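You operate a simulated robot arm through the tools that you are given. There is no shell and no other tool. Be economical: measure what you need, move in short steps, check, and stop when the job is done.

You run a simulated robot arm. Do the job below in one go: nothing can be reset, and whatever is moved stays where it is left.

TASK
Caliper sleeves till one reads 38 mm; put it on the orange mat.
Fine: the others go back; the caliper ends shut.

The check looks at the end state, three seconds after you hand in, the way a careful person would. Anything else that was tipped, shoved, dropped, spilled or broken makes it a failure.

THE ROBOT
A 6-joint arm with a two-finger parallel gripper, fixed in place. Base frame: the origin is at the foot of the arm, x ahead of it, y to its left, z up; the work surface is at about z = 0.88. Units: m, degrees, N and s.
With the tool pointing down near the work surface it reaches from about 0.26 to 0.66 m from the base axis. Its first joint turns from -66.0 to 66.0 degrees. Payload 2.9 kg.
The tool frame sits at the grasp point between the pads (the TCP): z along the fingers, y along the line on which they close. The tips reach 0.03 m beyond it. Largest opening 0.11 m; finger width 0.02, thickness 0.01; the body of the gripper, 0.048 by 0.112 m, starts 0.055 m behind the TCP.
Orientation is that of the tool frame in the base frame, as a unit quaternion [w, x, y, z]. With the fingers straight down and closing along the base's y, the tool's x points along the base's -x, its y along +y and its z along -z.

THE INTERFACE
- The arm moves only by the tool play_rows. Its argument "series" is a list of rows, each an object (a shift or turn left out is 0, a gripper value left out holds the last) with "slide": the shift along the tool's x, y, z in m, a list of three; "turn": the turn, a rotation vector about the tool's x, y, z in degrees, a list of three; "claw": the finger opening in m, from 0 to 0.11. In form: [{"slide": [tx, ty, tz], "turn": [rx, ry, rz], "claw": claw}, ...]. A call has 1 to 20 rows; each row is the pose to reach, as a shift and turn from the pose commanded when the call began, along the tool's axes at that moment. A row lasts 0.2 s, in which the tool goes at most 0.05 m and 8.6 degrees; a call with a longer step from one row to the next is refused whole, and so is a gripper value outside its range. A pose out of reach is approached as far as the arm can. The call stops where the force on the tool passes 40 N (or 10 N more than at its start, if that is more) or the arm is blocked; 0.2 s more then pass. The fingers move at their own pace (about 0.108 m/s each) and stop on an object; they squeeze with about 35 N. The grip force told is the motor's: it shows also when the fingers shut on nothing. Time passes only in rows, and 0.2 s behind the last, so rows that repeat a pose let the fingers close. The reply holds the time, the measured pose of the TCP, the force on the tool along the base axes, the opening and the grip force, in the units named above and with some noise.
- Cameras (640 x 400 px; columns grow to the right, rows downward): "scene" is fixed at [0.0712, 0.4267, 1.3901]; the picture's right is [-0.82, -0.58, 0.00], its down [-0.29, 0.41, -0.86] and it looks along [0.50, -0.70, -0.51] (base axes); focal length 312 px, centre (320, 200). "wrist" rides on the gripper at [0.072, 0.017, -0.103] in the tool frame; the picture's right is [-0.23, 0.97, 0.00], its down [-0.76, -0.18, -0.62] and it looks along [-0.61, -0.14, 0.78] (tool axes); focal length 222 px, centre (320, 200). There is no depth. A picture from a camera that has moved, and an enlarged one, comes with that camera's place and axes in the base frame and with its lens.
- capture(camera): a new picture of that camera. No time passes.
- enlarge(camera, box): a new picture of the part [left, top, right, bottom] of that camera's present view, enlarged. No time passes.
- close_job(): hands the job in; it is judged then, once.

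Work in short steps. Places have to be worked out from the pictures, the camera data and where the tool is seen: move nearer, look again, correct. Check each grasp and each placing, and mend what went wrong. You have 120 turns and 68 pictures in all, those below and enlarged ones among them. Open the gripper and draw the arm clear of the work before you hand the job in, unless the task says otherwise; then end with one line.

The tools are called as a command line: name --argument value ..., lists and objects as JSON in quotes. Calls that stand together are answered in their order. play_rows: Moves the arm, as the interface text tells. Its arguments: {"type":"object","properties":{"series":{"type":"array","items":{"type":"object","properties":{"slide":{"type":"array","items":{"type":"number"}},"turn":{"type":"array","items":{"type":"number"}},"claw":{"type":"number"}}}}},"required":["series"]} The other tools are called the same way: capture (camera) takes a picture; enlarge (camera, box) takes an enlarged picture of a part of a camera's view; close_job () hands the job in.

At the start:

```text
time: 0.0
tool_pos: [0.4642, -0.0484, 1.1441]
tool_rot: [0.0, -0.001, 1.0, 0.0]
contact_force: [-0.3, -0.2, -0.1]
finger_gap: 0.11
gripper_force: 0.1
```

scene: 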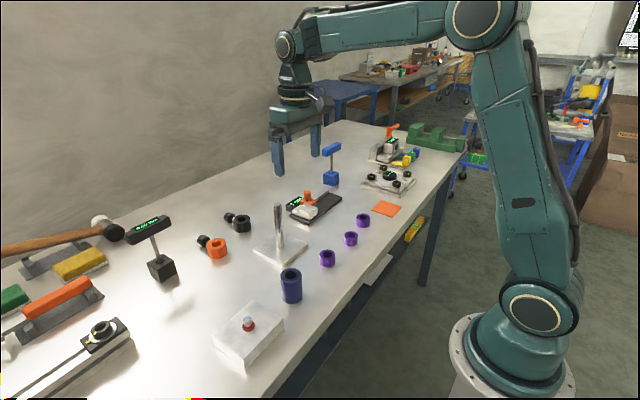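
wrist: 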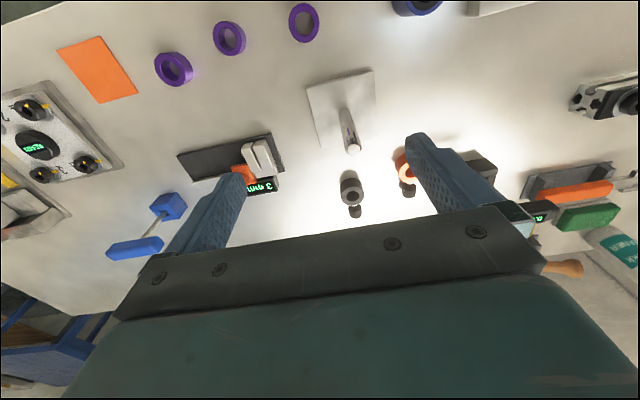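

The pictures show three purple rings, an orange mat and a small device with a display that may be the caliper. I'll enlarge those areas.

enlarge --camera "scene" --box '[260, 130, 420, 230]'

enlarge --camera "scene" --box '[190, 180, 390, 305]'

enlarge --camera "wrist" --box '[100, 0, 420, 200]'

```text
4.00 times, centred on (340, 180) of scene
camera zoom: at [0.0712, 0.4267, 1.3901], right [-0.82, -0.58, 0.0], down [-0.29, 0.41, -0.86], along [0.5, -0.7, -0.51], focal length 1249 px, centre (240, 280)
```

zoom: 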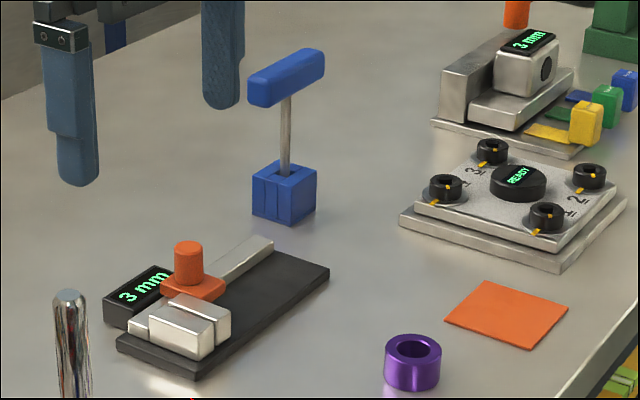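

```text
3.20 times, centred on (290, 242) of scene
camera zoom: at [0.0712, 0.4267, 1.3901], right [-0.82, -0.58, 0.0], down [-0.29, 0.41, -0.86], along [0.5, -0.7, -0.51], focal length 999 px, centre (416, 64)
```

zoom: 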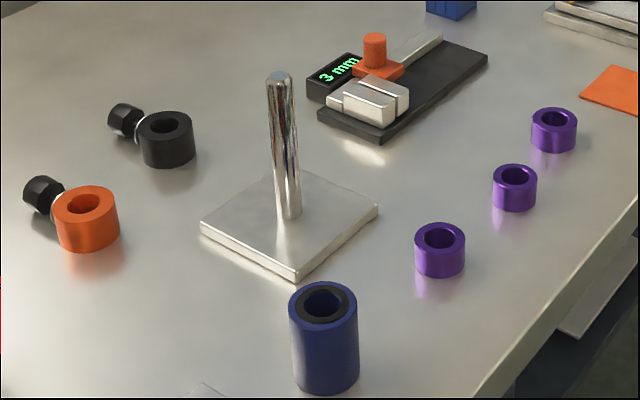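

```text
2.00 times, centred on (260, 100) of wrist
camera zoom: at [0.3918, -0.0322, 1.2474], right [0.23, 0.97, 0.0], down [0.76, -0.18, 0.62], along [0.61, -0.14, -0.78], focal length 444 px, centre (440, 400)
```

zoom: 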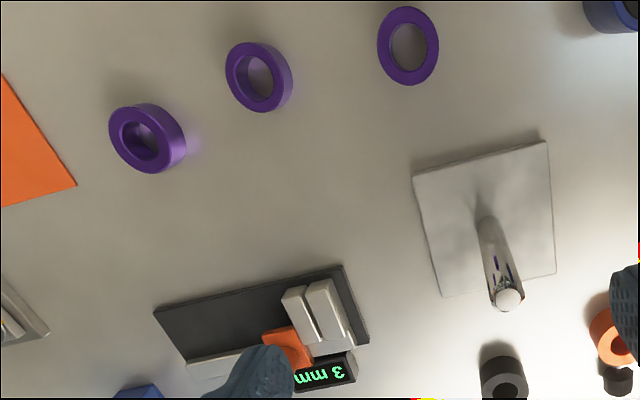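

The caliper is the black base with silver jaws, an orange knob and a display reading 3 mm, at about (0.54, -0.16). The rings are near (0.386, -0.044), (0.379, -0.141) and (0.392, -0.231), and the mat is near (0.374, -0.349). I'll move over the caliper to look closer.

play_rows --series '[{"slide": [0.01, -0.04, 0.01]}, {"slide": [0.02, -0.08, 0.03]}, {"slide": [0.03, -0.11, 0.05]}, {"slide": [0.03, -0.11, 0.05]}]'

capture --camera "wrist"

```text
time: 1.0
tool_pos: [0.4354, -0.1588, 1.0944]
tool_rot: [0.0, 0.0, 1.0, 0.0]
contact_force: [-0.6, -0.1, 0.1]
finger_gap: 0.11
gripper_force: 0.1
```

```text
62 pictures are left
camera wrist: at [0.3626, -0.1423, 1.1966], right [0.23, 0.97, 0.0], down [0.76, -0.18, 0.62], along [0.61, -0.14, -0.78], focal length 222 px, centre (320, 200)
```

wrist: 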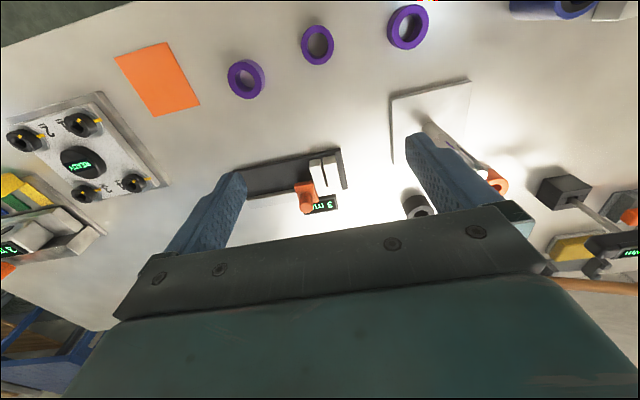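

enlarge --camera "wrist" --box '[220, 130, 380, 230]'

enlarge --camera "scene" --box '[276, 175, 356, 225]'

```text
4.00 times, centred on (300, 180) of wrist
camera zoom: at [0.3626, -0.1423, 1.1966], right [0.23, 0.97, 0.0], down [0.76, -0.18, 0.62], along [0.61, -0.14, -0.78], focal length 888 px, centre (400, 280)
```

zoom: 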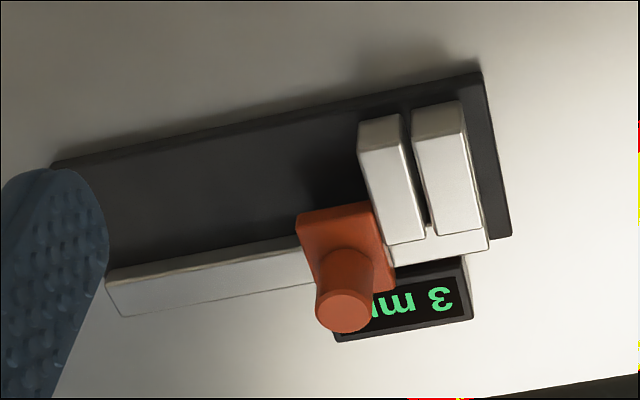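

```text
8.00 times, centred on (316, 200) of scene
camera zoom: at [0.0712, 0.4267, 1.3901], right [-0.82, -0.58, 0.0], down [-0.29, 0.41, -0.86], along [0.5, -0.7, -0.51], focal length 2498 px, centre (352, 200)
```

zoom: 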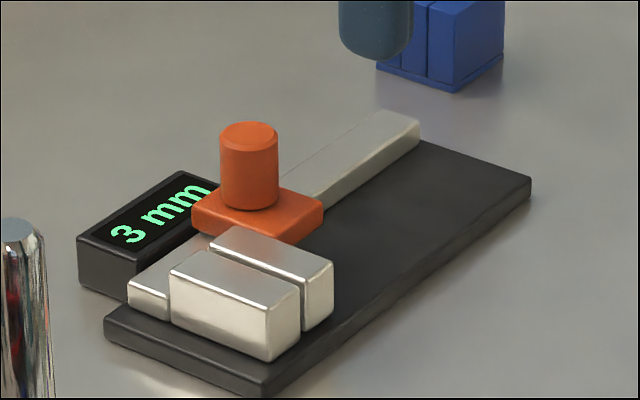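

Triangulating gives:
- **Knob:** at (0.576, -0.214), top at z≈0.937.
- **Plate:** x 0.512 to 0.588, running along y.
- **Fixed jaw:** inner face at y≈-0.174.

The slider should open toward -y. I'll hover over the knob and check.

play_rows --series '[{"slide": [-0.04, -0.015, 0.0], "claw": 0.06}, {"slide": [-0.08, -0.03, 0.02]}, {"slide": [-0.12, -0.045, 0.05]}, {"slide": [-0.142, -0.055, 0.08]}, {"slide": [-0.142, -0.055, 0.1]}, {"slide": [-0.142, -0.055, 0.1]}]'

enlarge --camera "scene" --box '[260, 130, 420, 230]'

capture --camera "wrist"

```text
refused: row 3 steps farther than a row can; nothing moved
```

```text
4.00 times, centred on (340, 180) of scene
camera zoom: at [0.0712, 0.4267, 1.3901], right [-0.82, -0.58, 0.0], down [-0.29, 0.41, -0.86], along [0.5, -0.7, -0.51], focal length 1249 px, centre (240, 280)
```

zoom: 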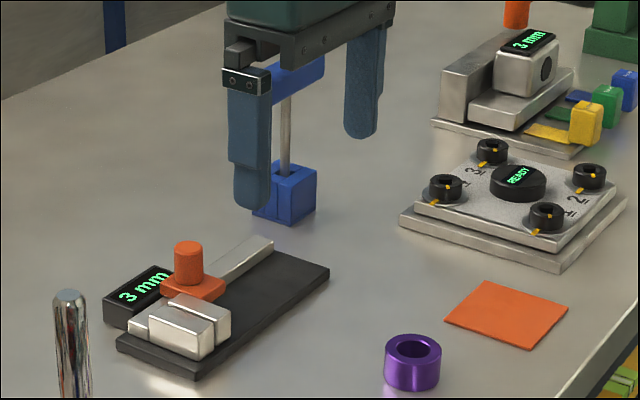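

```text
58 pictures are left
camera wrist: at [0.3626, -0.1423, 1.1966], right [0.23, 0.97, 0.0], down [0.76, -0.18, 0.62], along [0.61, -0.14, -0.78], focal length 222 px, centre (320, 200)
```

wrist: 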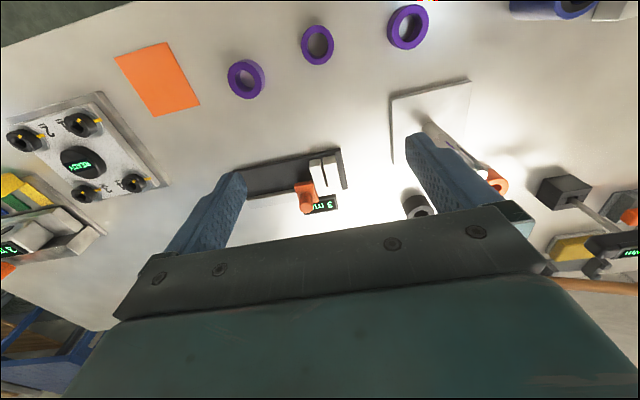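

The call was refused because one step was too long. I'll send the same move with smaller steps.

play_rows --series '[{"slide": [-0.035, -0.014, 0.01], "claw": 0.06}, {"slide": [-0.07, -0.028, 0.03]}, {"slide": [-0.105, -0.042, 0.055]}, {"slide": [-0.135, -0.055, 0.08]}, {"slide": [-0.142, -0.055, 0.1]}, {"slide": [-0.142, -0.055, 0.1]}]'

enlarge --camera "scene" --box '[260, 130, 420, 230]'

capture --camera "wrist"

```text
time: 2.4
tool_pos: [0.5768, -0.2148, 0.9932]
tool_rot: [0.0, 0.0, 1.0, 0.0]
contact_force: [-0.4, -0.1, 0.9]
finger_gap: 0.0599
gripper_force: 0.1
```

```text
4.00 times, centred on (340, 180) of scene
camera zoom: at [0.0712, 0.4267, 1.3901], right [-0.82, -0.58, 0.0], down [-0.29, 0.41, -0.86], along [0.5, -0.7, -0.51], focal length 1249 px, centre (240, 280)
```

zoom: 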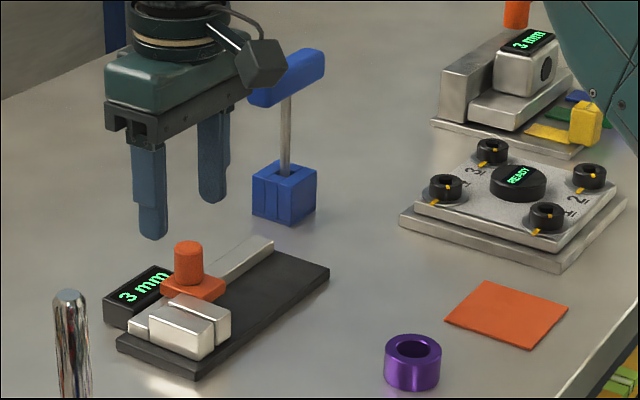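

```text
56 pictures are left
camera wrist: at [0.5041, -0.1985, 1.0961], right [0.23, 0.97, 0.0], down [0.76, -0.18, 0.62], along [0.61, -0.14, -0.78], focal length 222 px, centre (320, 200)
```

wrist: 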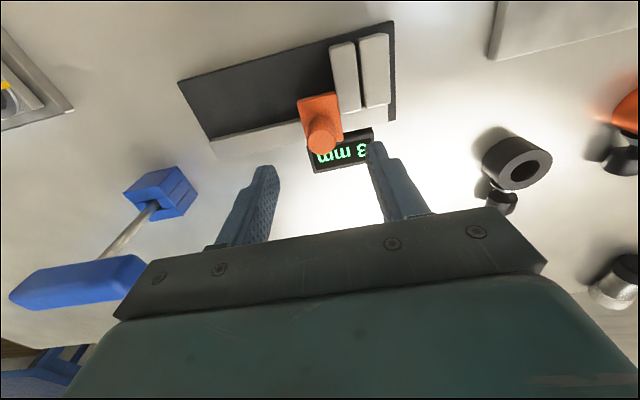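

The knob sits at about (0.573, -0.212), almost under the TCP. I'll descend and grip it.

play_rows --series '[{"slide": [0.003, 0.002, 0.02]}, {"slide": [0.003, 0.002, 0.045]}, {"slide": [0.003, 0.002, 0.045], "claw": 0.01}, {"slide": [0.003, 0.002, 0.045]}, {"slide": [0.003, 0.002, 0.045]}]'

enlarge --camera "scene" --box '[260, 130, 420, 230]'

```text
time: 3.6
tool_pos: [0.5753, -0.2112, 0.9481]
tool_rot: [0.0, 0.0, 1.0, 0.0]
contact_force: [-0.6, 0.5, -2.1]
finger_gap: 0.0207
gripper_force: 45.2
```

```text
4.00 times, centred on (340, 180) of scene
camera zoom: at [0.0712, 0.4267, 1.3901], right [-0.82, -0.58, 0.0], down [-0.29, 0.41, -0.86], along [0.5, -0.7, -0.51], focal length 1249 px, centre (240, 280)
```

zoom: 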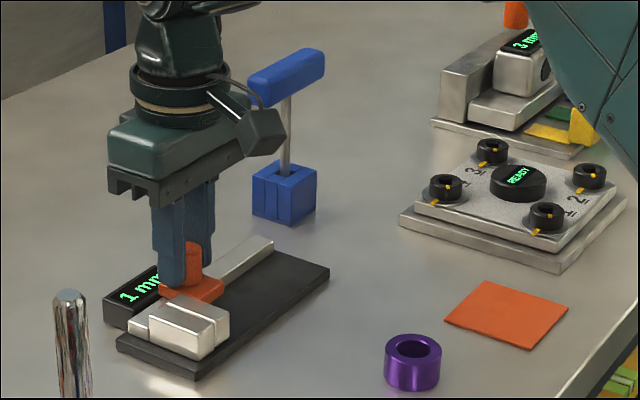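

The knob is gripped, and the squeeze moved the reading to 1 mm, so the display is live. I'll slide it open about 55 mm toward -y.

play_rows --series '[{"slide": [0, -0.012, 0]}, {"slide": [0, -0.026, 0]}, {"slide": [0, -0.04, 0]}, {"slide": [0, -0.055, 0]}, {"slide": [0, -0.055, 0]}]'

enlarge --camera "scene" --box '[260, 130, 420, 230]'

```text
time: 4.8
tool_pos: [0.5753, -0.2663, 0.9456]
tool_rot: [0.0, 0.001, 1.0, 0.0]
contact_force: [-9.0, 1.6, 6.0]
finger_gap: 0.0208
gripper_force: 45.0
```

```text
4.00 times, centred on (340, 180) of scene
camera zoom: at [0.0709, 0.4268, 1.3901], right [-0.82, -0.58, 0.0], down [-0.29, 0.41, -0.86], along [0.5, -0.7, -0.51], focal length 1249 px, centre (240, 280)
```

zoom: 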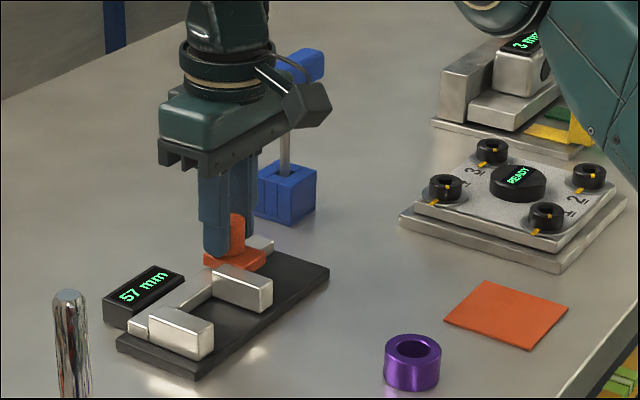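

The caliper reads 57 mm with the knob at y=-0.266, so zero is at knob y≈-0.209. I'll release, rise straight up, then rotate 90° so the fingers close along x.

play_rows --series '[{"slide": [0, 0, 0], "claw": 0.05}, {"slide": [0, 0, 0]}, {"slide": [0, 0, -0.04]}, {"slide": [0.02, 0.01, -0.08]}, {"slide": [0.06, 0.03, -0.1]}, {"slide": [0.1, 0.05, -0.1]}, {"slide": [0.14, 0.07, -0.1]}, {"slide": [0.18, 0.09, -0.1]}]'

play_rows --series '[{"turn": [0, 0, 8.5]}, {"turn": [0, 0, 17]}, {"turn": [0, 0, 25.5]}, {"turn": [0, 0, 34]}, {"turn": [0, 0, 42.5]}, {"turn": [0, 0, 51]}, {"turn": [0, 0, 59.5]}, {"turn": [0, 0, 68]}, {"turn": [0, 0, 76.5]}, {"turn": [0, 0, 85]}, {"turn": [0, 0, 90]}, {"turn": [0, 0, 90]}]'

capture --camera "wrist"

enlarge --camera "scene" --box '[240, 130, 432, 250]'

```text
time: 6.6
tool_pos: [0.3935, -0.173, 1.0471]
tool_rot: [0.001, -0.001, 1.0, 0.0]
contact_force: [0.7, 0.4, -1.1]
finger_gap: 0.0501
gripper_force: 0.1
```

```text
time: 9.2
tool_pos: [0.3946, -0.1765, 1.0469]
tool_rot: [0.0, 0.708, 0.707, 0.0]
contact_force: [-0.8, 0.3, -0.3]
finger_gap: 0.0501
gripper_force: 0.0
```

```text
53 pictures are left
camera wrist: at [0.4108, -0.1044, 1.1518], right [0.97, -0.23, 0.0], down [-0.18, -0.76, 0.62], along [-0.14, -0.61, -0.78], focal length 222 px, centre (320, 200)
```

wrist: 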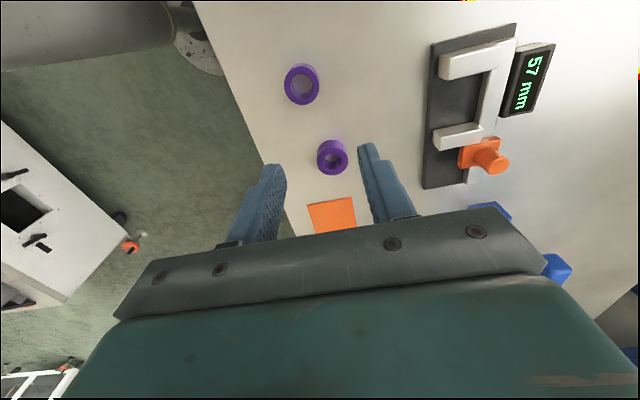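

```text
3.33 times, centred on (336, 190) of scene
camera zoom: at [0.0712, 0.4267, 1.3901], right [-0.82, -0.58, 0.0], down [-0.29, 0.41, -0.86], along [0.5, -0.7, -0.51], focal length 1041 px, centre (267, 233)
```

zoom: 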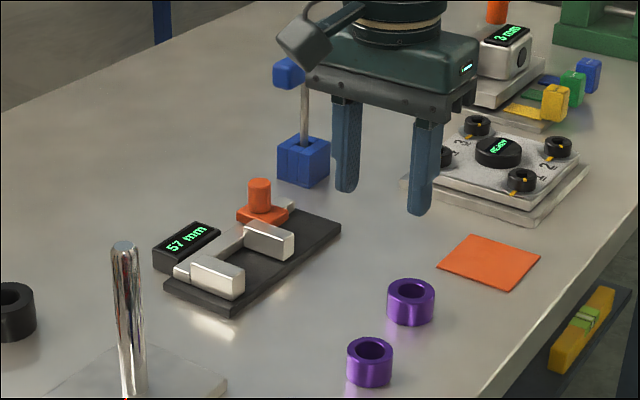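

I can read the display from here: 57 mm. The third ring looks about 38 mm wide, at about (0.396, -0.233), so I'll hover above it first.

play_rows --series '[{"slide": [-0.03, 0.001, 0.02], "claw": 0.065}, {"slide": [-0.057, 0.001, 0.05]}, {"slide": [-0.057, 0.001, 0.085]}, {"slide": [-0.057, 0.001, 0.085]}]'

capture --camera "wrist"

enlarge --camera "scene" --box '[310, 170, 422, 240]'

```text
time: 10.2
tool_pos: [0.3946, -0.233, 0.9647]
tool_rot: [0.0, 0.707, 0.707, 0.0]
contact_force: [-0.9, 0.1, -0.3]
finger_gap: 0.0649
gripper_force: 0.1
```

```text
51 pictures are left
camera wrist: at [0.4102, -0.1614, 1.0681], right [0.97, -0.23, 0.0], down [-0.18, -0.76, 0.62], along [-0.14, -0.61, -0.78], focal length 222 px, centre (320, 200)
```

wrist: 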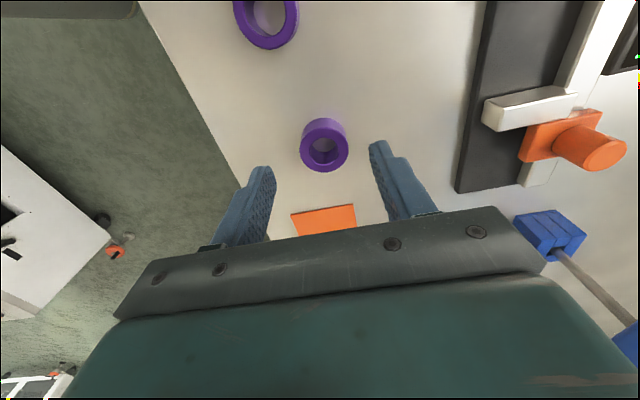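

```text
5.71 times, centred on (366, 205) of scene
camera zoom: at [0.0712, 0.4267, 1.3901], right [-0.82, -0.58, 0.0], down [-0.29, 0.41, -0.86], along [0.5, -0.7, -0.51], focal length 1784 px, centre (57, 171)
```

zoom: 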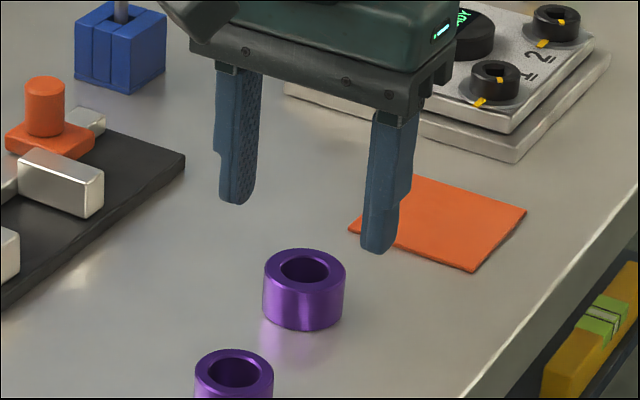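

The ring centre is at about (0.395, -0.235) with the top near z=0.903. I'll descend so the tips are near z=0.890 and close.

play_rows --series '[{"slide": [-0.002, 0.0, 0.02]}, {"slide": [-0.002, 0.0, 0.044]}, {"slide": [-0.002, 0.0, 0.044], "claw": 0.03}, {"slide": [-0.002, 0.0, 0.044]}, {"slide": [-0.002, 0.0, 0.044]}]'

enlarge --camera "scene" --box '[310, 170, 422, 240]'

```text
time: 11.4
tool_pos: [0.3935, -0.2352, 0.9193]
tool_rot: [0.0, 0.707, 0.707, 0.0]
contact_force: [0.2, -0.5, 0.6]
finger_gap: 0.039
gripper_force: 34.9
```

```text
5.71 times, centred on (366, 205) of scene
camera zoom: at [0.0712, 0.4267, 1.3901], right [-0.82, -0.58, 0.0], down [-0.29, 0.41, -0.86], along [0.5, -0.7, -0.51], focal length 1784 px, centre (57, 171)
```

zoom: 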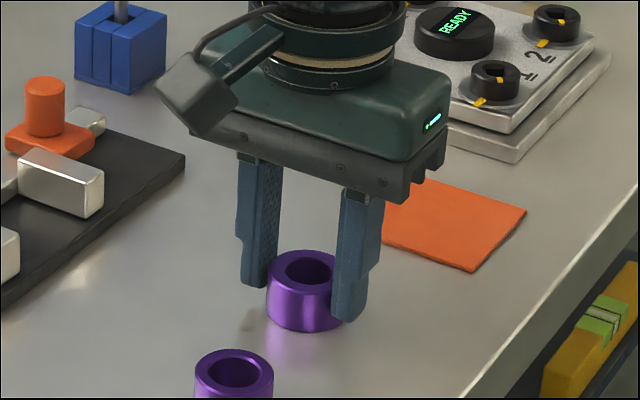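

The gripper reads about 39 mm and the hold looks good. I'll lift and carry it above the open jaws, toward (0.532, -0.204).

play_rows --series '[{"slide": [0, 0, -0.03]}, {"slide": [0, 0, -0.07]}, {"slide": [0, 0.03, -0.09]}, {"slide": [0.01, 0.07, -0.09]}, {"slide": [0.02, 0.11, -0.09]}, {"slide": [0.031, 0.1385, -0.085]}, {"slide": [0.031, 0.1385, -0.06]}, {"slide": [0.031, 0.1385, -0.06]}]'

capture --camera "wrist"

enlarge --camera "scene" --box '[268, 150, 364, 210]'

```text
time: 13.2
tool_pos: [0.5344, -0.202, 0.979]
tool_rot: [0.0, 0.707, 0.707, 0.0]
contact_force: [-0.1, 0.9, -1.0]
finger_gap: 0.03
gripper_force: 0.0
```

```text
48 pictures are left
camera wrist: at [0.5507, -0.13, 1.0832], right [0.97, -0.23, 0.0], down [-0.18, -0.76, 0.62], along [-0.14, -0.61, -0.78], focal length 222 px, centre (320, 200)
```

wrist: 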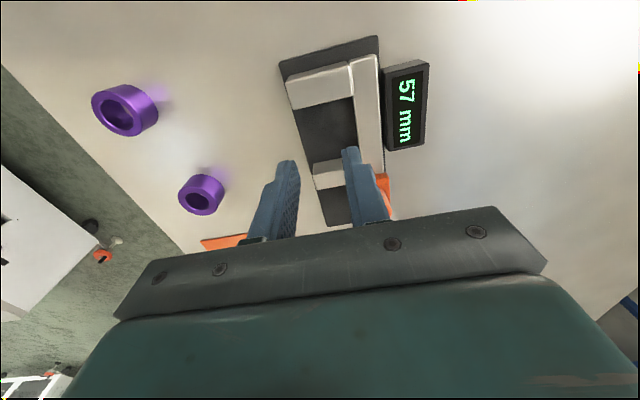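

```text
6.67 times, centred on (316, 180) of scene
camera zoom: at [0.0712, 0.4267, 1.3901], right [-0.82, -0.58, 0.0], down [-0.29, 0.41, -0.86], along [0.5, -0.7, -0.51], focal length 2082 px, centre (347, 333)
```

zoom: 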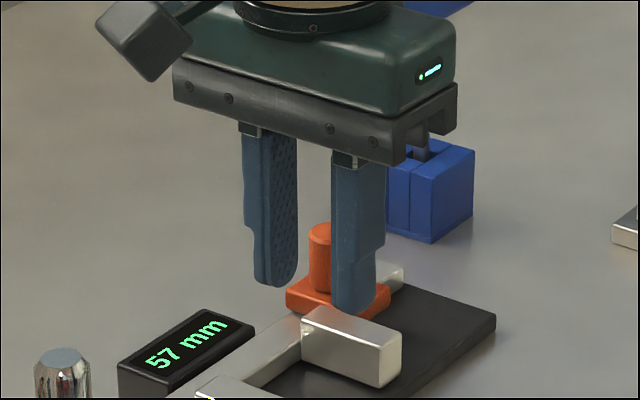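

The ring slipped out during the lift and is still near its original place. I gripped it about 5 mm off centre and only with the tips. I'll go back to the same hover pose to compare with the earlier picture.

play_rows --series '[{"slide": [0, 0, -0.03], "claw": 0.065}, {"slide": [-0.01, -0.04, -0.03]}, {"slide": [-0.02, -0.08, -0.03]}, {"slide": [-0.03, -0.12, -0.03]}, {"slide": [-0.029, -0.1385, 0.0]}, {"slide": [-0.029, -0.1385, 0.016]}, {"slide": [-0.029, -0.1385, 0.016]}]'

capture --camera "wrist"

enlarge --camera "scene" --box '[310, 170, 422, 240]'

```text
time: 14.8
tool_pos: [0.3942, -0.2344, 0.9658]
tool_rot: [0.0, 0.707, 0.707, 0.001]
contact_force: [0.4, -0.3, 1.2]
finger_gap: 0.0647
gripper_force: 0.1
```

```text
46 pictures are left
camera wrist: at [0.4119, -0.1612, 1.0694], right [0.97, -0.23, 0.0], down [-0.18, -0.76, 0.62], along [-0.14, -0.61, -0.78], focal length 222 px, centre (320, 200)
```

wrist: 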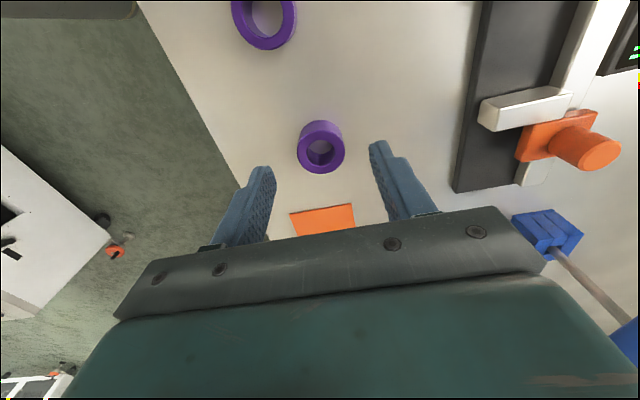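

```text
5.71 times, centred on (366, 205) of scene
camera zoom: at [0.0712, 0.4267, 1.3901], right [-0.82, -0.58, 0.0], down [-0.29, 0.41, -0.86], along [0.5, -0.7, -0.51], focal length 1784 px, centre (57, 171)
```

zoom: 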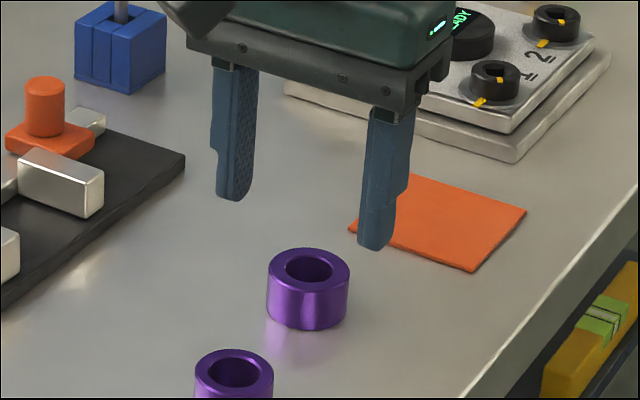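

The ring moved only about 2 mm, to about (0.393, -0.240). I'll grip again, deeper (tips near z=0.884) and centred in y.

play_rows --series '[{"slide": [-0.0055, -0.001, 0.025]}, {"slide": [-0.0055, -0.001, 0.051]}, {"slide": [-0.0055, -0.001, 0.051], "claw": 0.03}, {"slide": [-0.0055, -0.001, 0.051]}, {"slide": [-0.0055, -0.001, 0.051]}, {"slide": [-0.0055, -0.001, 0.03]}, {"slide": [-0.0055, -0.001, 0.01]}]'

enlarge --camera "scene" --box '[310, 170, 422, 240]'

```text
time: 16.4
tool_pos: [0.3945, -0.2393, 0.955]
tool_rot: [0.001, 0.707, 0.707, 0.0]
contact_force: [0.2, -0.3, 0.4]
finger_gap: 0.0391
gripper_force: 35.1
```

```text
5.71 times, centred on (366, 205) of scene
camera zoom: at [0.0712, 0.4267, 1.3901], right [-0.82, -0.58, 0.0], down [-0.29, 0.41, -0.86], along [0.5, -0.7, -0.51], focal length 1784 px, centre (57, 171)
```

zoom: 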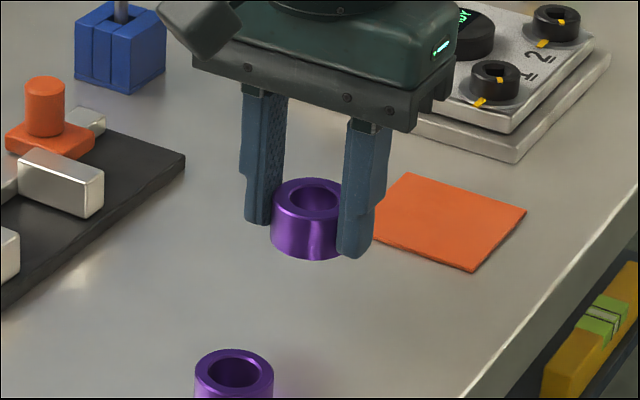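

It is held and lifted cleanly. I'll carry it high to (0.532, -0.200), midway between the jaws, then look.

play_rows --series '[{"slide": [0, 0, -0.02]}, {"slide": [0, 0.02, -0.035]}, {"slide": [0.01, 0.05, -0.035]}, {"slide": [0.02, 0.08, -0.035]}, {"slide": [0.03, 0.11, -0.035]}, {"slide": [0.039, 0.138, -0.035]}, {"slide": [0.039, 0.138, -0.02]}, {"slide": [0.039, 0.138, -0.02]}]'

capture --camera "wrist"

enlarge --camera "scene" --box '[268, 160, 364, 220]'

```text
time: 18.2
tool_pos: [0.5318, -0.2026, 0.9741]
tool_rot: [0.001, 0.707, 0.707, 0.0]
contact_force: [-0.4, -0.7, 0.4]
finger_gap: 0.0389
gripper_force: 34.6
```

```text
43 pictures are left
camera wrist: at [0.549, -0.1305, 1.0779], right [0.97, -0.23, 0.0], down [-0.18, -0.76, 0.62], along [-0.14, -0.61, -0.78], focal length 222 px, centre (320, 200)
```

wrist: 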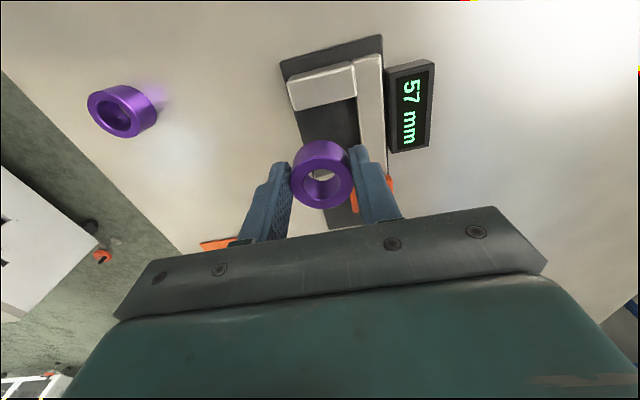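

```text
6.67 times, centred on (316, 190) of scene
camera zoom: at [0.0712, 0.4267, 1.3901], right [-0.82, -0.58, 0.0], down [-0.29, 0.41, -0.86], along [0.5, -0.7, -0.51], focal length 2082 px, centre (347, 267)
```

zoom: 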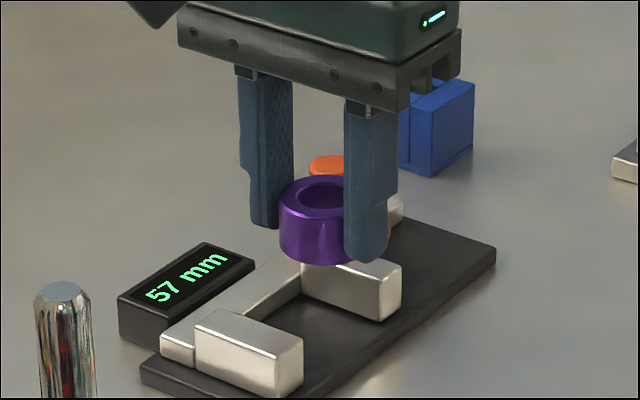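

The ring appears centred between the jaws. I'll lower it in small steps; ring bottom is about 0.035 below the TCP and the plate top about 0.89, so contact should come near TCP 0.925.

play_rows --series '[{"slide": [0, 0, 0.015]}, {"slide": [0, 0, 0.03]}, {"slide": [0, 0, 0.04]}, {"slide": [0, 0, 0.04]}]'

enlarge --camera "scene" --box '[268, 160, 364, 220]'

enlarge --camera "wrist" --box '[230, 40, 450, 240]'

```text
time: 19.2
tool_pos: [0.5325, -0.1998, 0.9349]
tool_rot: [0.0, 0.707, 0.707, 0.001]
contact_force: [-0.3, -0.7, -0.1]
finger_gap: 0.0389
gripper_force: 35.0
```

```text
6.67 times, centred on (316, 190) of scene
camera zoom: at [0.0712, 0.4267, 1.3901], right [-0.82, -0.58, 0.0], down [-0.29, 0.41, -0.86], along [0.5, -0.7, -0.51], focal length 2082 px, centre (347, 267)
```

zoom: 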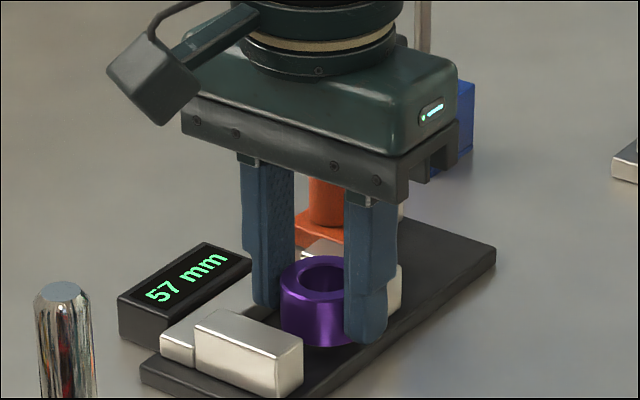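

```text
2.00 times, centred on (340, 140) of wrist
camera zoom: at [0.5478, -0.1288, 1.0384], right [0.97, -0.23, 0.0], down [-0.18, -0.76, 0.62], along [-0.14, -0.61, -0.78], focal length 444 px, centre (280, 320)
```

zoom: 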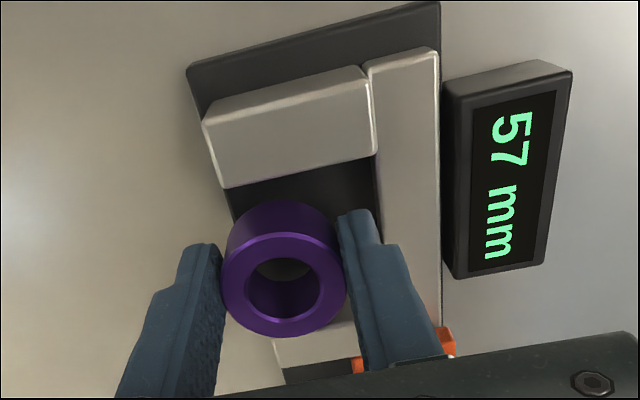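

It is well centred and clear of both jaws. I'll lower it the last few millimetres.

play_rows --series '[{"slide": [0, 0, 0.003]}, {"slide": [0, 0, 0.006]}, {"slide": [0, 0, 0.008]}, {"slide": [0, 0, 0.008]}]'

```text
time: 20.2
tool_pos: [0.5323, -0.2013, 0.9274]
tool_rot: [-0.001, 0.707, 0.707, 0.0]
contact_force: [-0.3, -0.1, -1.3]
finger_gap: 0.0388
gripper_force: 34.9
```

play_rows --series '[{"slide": [0, 0, 0.002]}, {"slide": [0, 0, 0.004]}, {"slide": [0, 0, 0.004]}]'

enlarge --camera "scene" --box '[284, 180, 348, 220]'

```text
time: 21.0
tool_pos: [0.5322, -0.1999, 0.9243]
tool_rot: [0.0, 0.707, 0.708, 0.0]
contact_force: [-5.8, 3.0, 19.4]
finger_gap: 0.0389
gripper_force: 35.3
```

```text
10.00 times, centred on (316, 200) of scene
camera zoom: at [0.0707, 0.4269, 1.3901], right [-0.82, -0.58, 0.0], down [-0.29, 0.41, -0.86], along [0.5, -0.7, -0.51], focal length 3122 px, centre (360, 200)
```

zoom: 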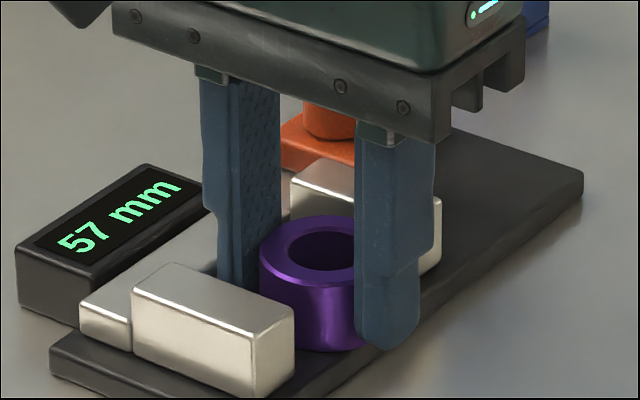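

Contact at 19 N means it is seated on the plate. I'll relax 1 mm, open slightly and rise straight up.

play_rows --series '[{"slide": [0, 0, -0.001]}, {"slide": [0, 0, -0.001], "claw": 0.046}, {"slide": [0, 0, -0.001]}, {"slide": [0, 0, -0.02]}, {"slide": [0, 0, -0.05]}, {"slide": [-0.03, 0.02, -0.07]}, {"slide": [-0.063, 0.041, -0.07]}, {"slide": [-0.063, 0.041, -0.07]}]'

capture --camera "wrist"

enlarge --camera "scene" --box '[268, 160, 364, 220]'

```text
time: 22.8
tool_pos: [0.573, -0.265, 0.9922]
tool_rot: [0.0, 0.707, 0.708, 0.0]
contact_force: [0.5, 1.1, -0.2]
finger_gap: 0.0459
gripper_force: 0.0
```

```text
38 pictures are left
camera wrist: at [0.5894, -0.1926, 1.0949], right [0.97, -0.23, 0.0], down [-0.18, -0.76, 0.62], along [-0.14, -0.61, -0.78], focal length 222 px, centre (320, 200)
```

wrist: 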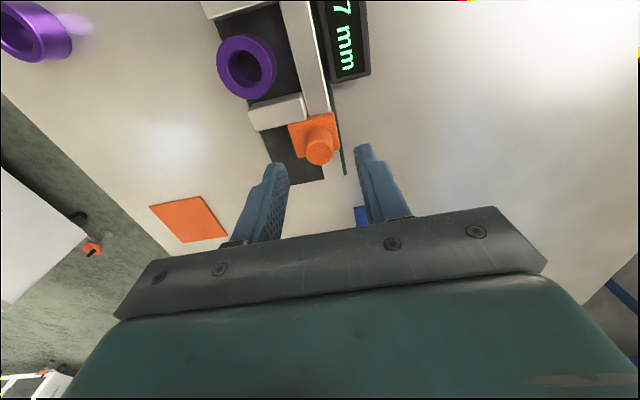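

```text
6.67 times, centred on (316, 190) of scene
camera zoom: at [0.0712, 0.4267, 1.3901], right [-0.82, -0.58, 0.0], down [-0.29, 0.41, -0.86], along [0.5, -0.7, -0.51], focal length 2082 px, centre (347, 267)
```

zoom: 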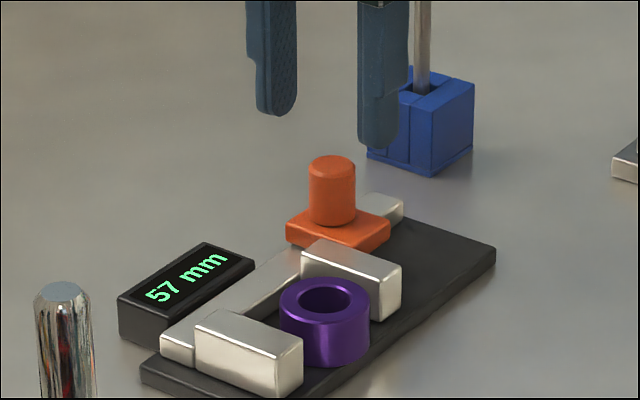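

The sleeve stands between the jaws. The knob is at about (0.572, -0.267); I'll grip it and slide toward +y until it closes on the sleeve.

play_rows --series '[{"slide": [-0.002, -0.001, 0.02]}, {"slide": [-0.002, -0.001, 0.045]}, {"slide": [-0.002, -0.001, 0.045], "claw": 0.01}, {"slide": [-0.002, -0.001, 0.045]}, {"slide": [-0.002, -0.001, 0.045]}]'

play_rows --series '[{"slide": [0.004, 0, 0]}, {"slide": [0.008, 0, 0]}, {"slide": [0.012, 0, 0]}, {"slide": [0.015, 0, 0]}, {"slide": [0.017, 0, 0]}, {"slide": [0.019, 0, 0]}, {"slide": [0.021, 0, 0]}, {"slide": [0.021, 0, 0]}]'

enlarge --camera "scene" --box '[268, 160, 364, 220]'

```text
time: 24.0
tool_pos: [0.5712, -0.2657, 0.947]
tool_rot: [0.0, 0.707, 0.707, 0.0]
contact_force: [-6.9, -0.1, 0.2]
finger_gap: 0.0208
gripper_force: 45.0
```

```text
time: 25.8
tool_pos: [0.5725, -0.2464, 0.9456]
tool_rot: [0.0, 0.709, 0.705, -0.001]
contact_force: [10.8, -25.4, -24.1]
finger_gap: 0.021
gripper_force: 45.4
```

```text
6.67 times, centred on (316, 190) of scene
camera zoom: at [0.072, 0.4258, 1.3904], right [-0.82, -0.58, 0.0], down [-0.29, 0.41, -0.86], along [0.5, -0.7, -0.51], focal length 2082 px, centre (347, 267)
```

zoom: 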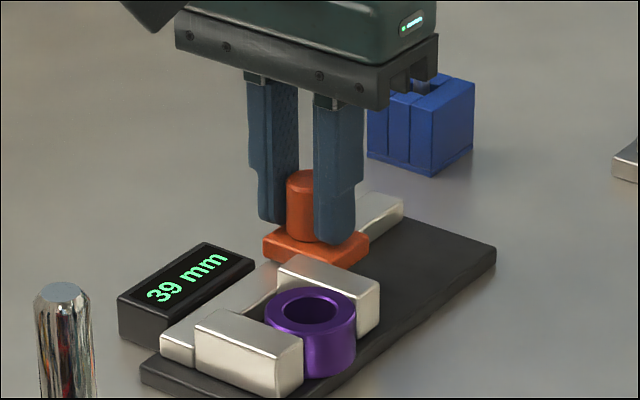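

The caliper reads 39 mm with 25 N of closing force, so this isn't the one. I'll reopen the jaws by 20 mm, release the knob and look.

play_rows --series '[{"slide": [-0.005, 0, 0]}, {"slide": [-0.01, 0, 0]}, {"slide": [-0.016, 0, 0]}, {"slide": [-0.022, 0, 0]}, {"slide": [-0.022, 0, 0], "claw": 0.06}, {"slide": [-0.022, 0, 0]}, {"slide": [-0.022, 0, -0.02]}, {"slide": [-0.022, 0, -0.045]}, {"slide": [0.01, -0.02, -0.045]}, {"slide": [0.05, -0.04, -0.045]}, {"slide": [0.05, -0.04, -0.045]}]'

capture --camera "wrist"

enlarge --camera "scene" --box '[268, 160, 364, 220]'

```text
time: 28.2
tool_pos: [0.5328, -0.1952, 0.9889]
tool_rot: [0.0, 0.707, 0.707, 0.0]
contact_force: [0.2, -1.0, 0.3]
finger_gap: 0.06
gripper_force: 0.1
```

```text
35 pictures are left
camera wrist: at [0.549, -0.1224, 1.0928], right [0.97, -0.23, 0.0], down [-0.18, -0.76, 0.62], along [-0.14, -0.61, -0.78], focal length 222 px, centre (320, 200)
```

wrist: 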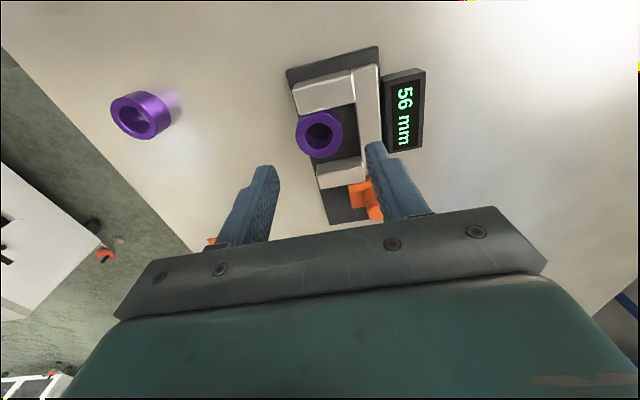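

```text
6.67 times, centred on (316, 190) of scene
camera zoom: at [0.0711, 0.4267, 1.3901], right [-0.82, -0.58, 0.0], down [-0.29, 0.41, -0.86], along [0.5, -0.7, -0.51], focal length 2082 px, centre (347, 267)
```

zoom: 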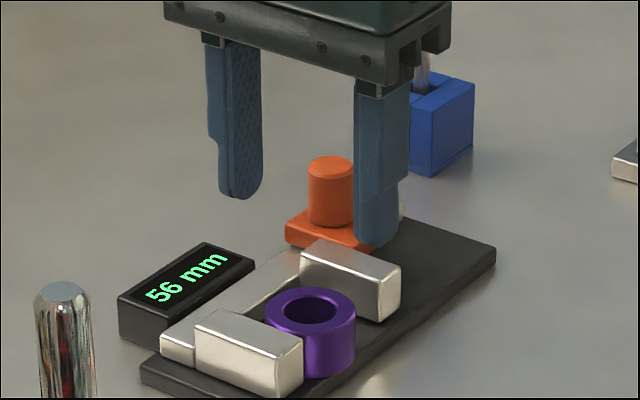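

The sleeve is at about (0.533, -0.192), touching the fixed jaw. I'll narrow the fingers to 47 mm, descend, grip and lift.

play_rows --series '[{"slide": [0.0035, 0, 0.0], "claw": 0.047}, {"slide": [0.0035, 0, 0.03]}, {"slide": [0.0035, 0, 0.05]}, {"slide": [0.0035, 0, 0.0635]}, {"slide": [0.0035, 0, 0.0635], "claw": 0.03}, {"slide": [0.0035, 0, 0.0635]}, {"slide": [0.0035, 0, 0.0635]}]'

play_rows --series '[{"slide": [-0.005, 0, -0.005]}, {"slide": [-0.005, 0, -0.03]}, {"slide": [-0.005, 0, -0.06]}, {"slide": [-0.02, -0.04, -0.06]}, {"slide": [-0.03, -0.08, -0.06]}, {"slide": [-0.04, -0.12, -0.06]}, {"slide": [-0.0475, -0.138, -0.04]}, {"slide": [-0.0475, -0.138, -0.02]}, {"slide": [-0.0475, -0.138, -0.02]}]'

capture --camera "wrist"

enlarge --camera "scene" --box '[310, 170, 422, 240]'

```text
time: 29.8
tool_pos: [0.5347, -0.1914, 0.9305]
tool_rot: [0.002, 0.707, 0.707, 0.002]
contact_force: [7.5, 0.5, 19.5]
finger_gap: 0.0387
gripper_force: 34.9
```

```text
time: 31.8
tool_pos: [0.392, -0.2401, 0.947]
tool_rot: [-0.001, 0.707, 0.707, 0.0]
contact_force: [0.6, 1.1, -0.1]
finger_gap: 0.0388
gripper_force: 35.2
```

```text
33 pictures are left
camera wrist: at [0.4078, -0.1681, 1.0511], right [0.97, -0.23, 0.0], down [-0.18, -0.76, 0.62], along [-0.14, -0.61, -0.78], focal length 222 px, centre (320, 200)
```

wrist: 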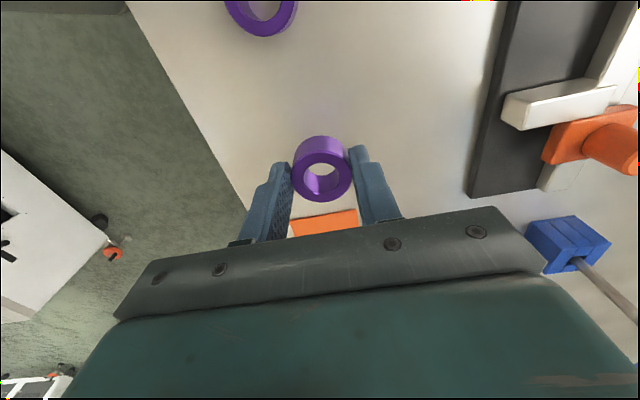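

```text
5.71 times, centred on (366, 205) of scene
camera zoom: at [0.0712, 0.4267, 1.3901], right [-0.82, -0.58, 0.0], down [-0.29, 0.41, -0.86], along [0.5, -0.7, -0.51], focal length 1784 px, centre (57, 171)
```

zoom: 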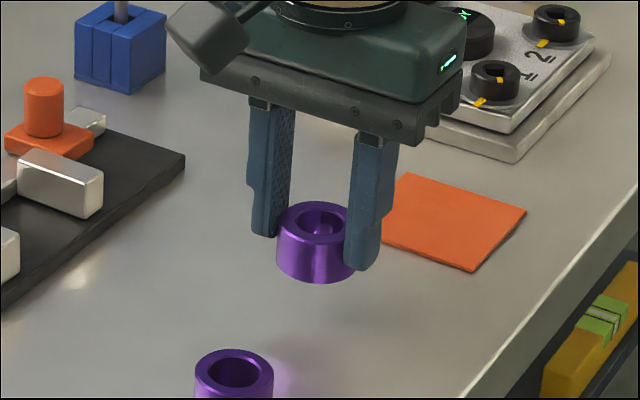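

The sleeve is over its original spot. Allowing for the earlier 2 mm slip, I shift +4 mm in x and lower it to the table.

play_rows --series '[{"slide": [0.0, 0.0044, 0.012]}, {"slide": [0.0, 0.0044, 0.022]}, {"slide": [0.0, 0.0044, 0.026]}, {"slide": [0.0, 0.0044, 0.026]}]'

enlarge --camera "scene" --box '[310, 170, 422, 240]'

```text
time: 32.8
tool_pos: [0.3981, -0.24, 0.923]
tool_rot: [0.0, 0.707, 0.707, 0.0]
contact_force: [-0.8, 0.3, -0.8]
finger_gap: 0.0391
gripper_force: 35.5
```

```text
5.71 times, centred on (366, 205) of scene
camera zoom: at [0.0712, 0.4267, 1.3901], right [-0.82, -0.58, 0.0], down [-0.29, 0.41, -0.86], along [0.5, -0.7, -0.51], focal length 1784 px, centre (57, 171)
```

zoom: 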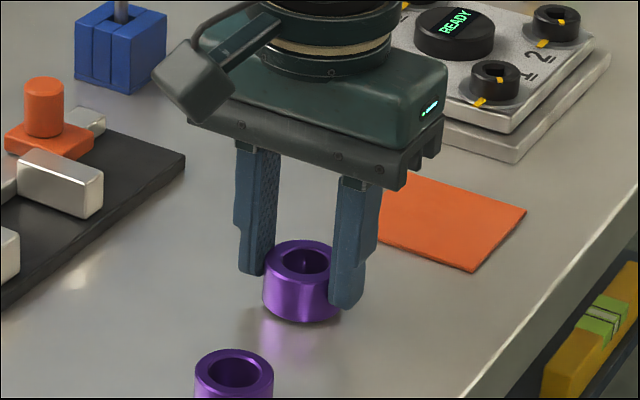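

The left edge matches the original (263 px) and the sleeve is still about 4 mm above the table. I'll lower to contact.

play_rows --series '[{"slide": [0, 0, 0.002]}, {"slide": [0, 0, 0.004]}, {"slide": [0, 0, 0.004]}]'

```text
time: 33.6
tool_pos: [0.3978, -0.2392, 0.9198]
tool_rot: [0.001, 0.707, 0.707, 0.001]
contact_force: [-4.8, -1.1, 14.9]
finger_gap: 0.0388
gripper_force: 34.5
```

It touched down at 15 N. I'll release, rise and hover over the middle sleeve.

play_rows --series '[{"slide": [0, 0, -0.001], "claw": 0.06}, {"slide": [0, 0, -0.001]}, {"slide": [0, 0, -0.025]}, {"slide": [0, 0, -0.05]}, {"slide": [0.03, -0.005, -0.06]}, {"slide": [0.065, -0.01, -0.06]}, {"slide": [0.093, -0.0145, -0.05]}, {"slide": [0.093, -0.0145, -0.046]}, {"slide": [0.093, -0.0145, -0.046]}]'

capture --camera "wrist"

enlarge --camera "scene" --box '[288, 180, 400, 250]'

```text
time: 35.6
tool_pos: [0.3827, -0.1445, 0.9634]
tool_rot: [0.001, 0.707, 0.708, 0.001]
contact_force: [-0.5, 0.4, 0.7]
finger_gap: 0.0599
gripper_force: 0.1
```

```text
30 pictures are left
camera wrist: at [0.3989, -0.0724, 1.068], right [0.97, -0.23, 0.0], down [-0.18, -0.76, 0.62], along [-0.14, -0.61, -0.78], focal length 222 px, centre (320, 200)
```

wrist: 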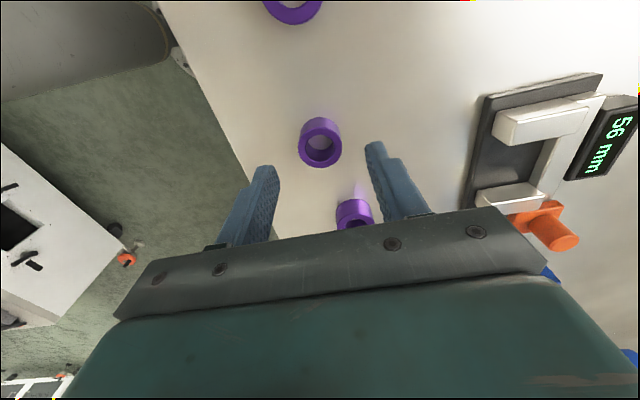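

```text
5.71 times, centred on (344, 215) of scene
camera zoom: at [0.0712, 0.4267, 1.3901], right [-0.82, -0.58, 0.0], down [-0.29, 0.41, -0.86], along [0.5, -0.7, -0.51], focal length 1784 px, centre (183, 114)
```

zoom: 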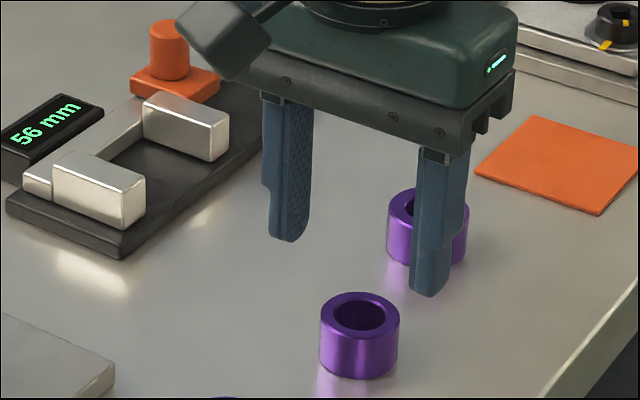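

Comparing apparent widths, this sleeve looks smaller (about 35 mm) than the third. Before touching it, I'll measure the first sleeve's width at the same zoom.

enlarge --camera "scene" --box '[288, 205, 400, 275]'

```text
5.71 times, centred on (344, 240) of scene
camera zoom: at [0.0712, 0.4267, 1.3901], right [-0.82, -0.58, 0.0], down [-0.29, 0.41, -0.86], along [0.5, -0.7, -0.51], focal length 1784 px, centre (183, -29)
```

zoom: 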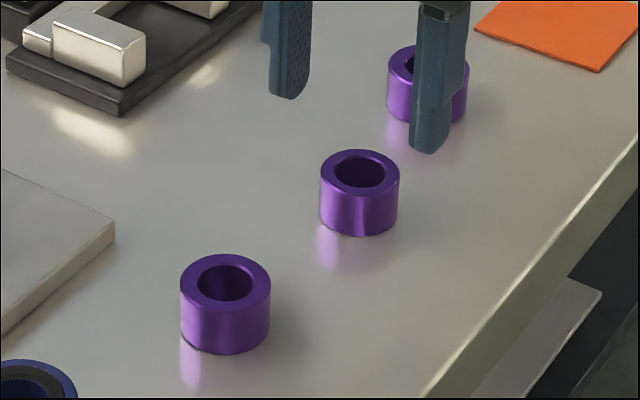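

Scaled against the known 39 mm, the first sleeve is about 37 to 38 mm and the middle one about 35. The first is the candidate, so I'll hover over it at about (0.390, -0.052).

play_rows --series '[{"slide": [0.03, 0.002, -0.005]}, {"slide": [0.06, 0.004, -0.005]}, {"slide": [0.0935, 0.007, 0]}, {"slide": [0.0935, 0.007, 0]}]'

capture --camera "wrist"

```text
time: 36.6
tool_pos: [0.391, -0.0533, 0.9621]
tool_rot: [0.0, 0.707, 0.707, 0.0]
contact_force: [-0.2, 0.5, 0.0]
finger_gap: 0.0599
gripper_force: 0.0
```

```text
27 pictures are left
camera wrist: at [0.4069, 0.0193, 1.0663], right [0.97, -0.23, 0.0], down [-0.18, -0.76, 0.62], along [-0.14, -0.61, -0.78], focal length 222 px, centre (320, 200)
```

wrist: 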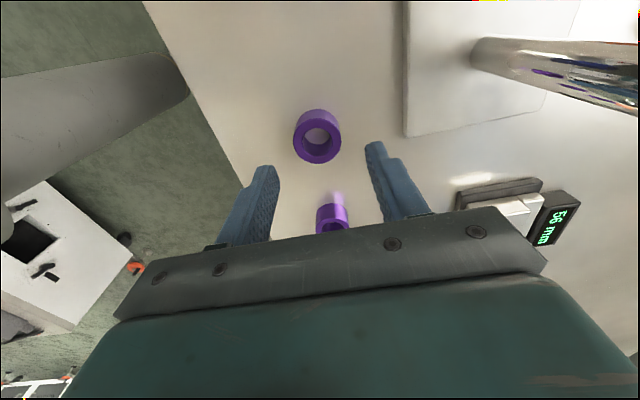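

The sleeve is at about (0.389, -0.049). I'll descend, grip and lift a little.

play_rows --series '[{"slide": [0.004, -0.002, 0.02]}, {"slide": [0.004, -0.002, 0.047]}, {"slide": [0.004, -0.002, 0.047], "claw": 0.03}, {"slide": [0.004, -0.002, 0.047]}, {"slide": [0.004, -0.002, 0.047]}, {"slide": [0.004, -0.002, 0.047]}]'

```text
time: 38.0
tool_pos: [0.3892, -0.0471, 0.9169]
tool_rot: [0.0, 0.707, 0.708, 0.001]
contact_force: [0.3, 0.3, 0.2]
finger_gap: 0.037
gripper_force: 34.9
```

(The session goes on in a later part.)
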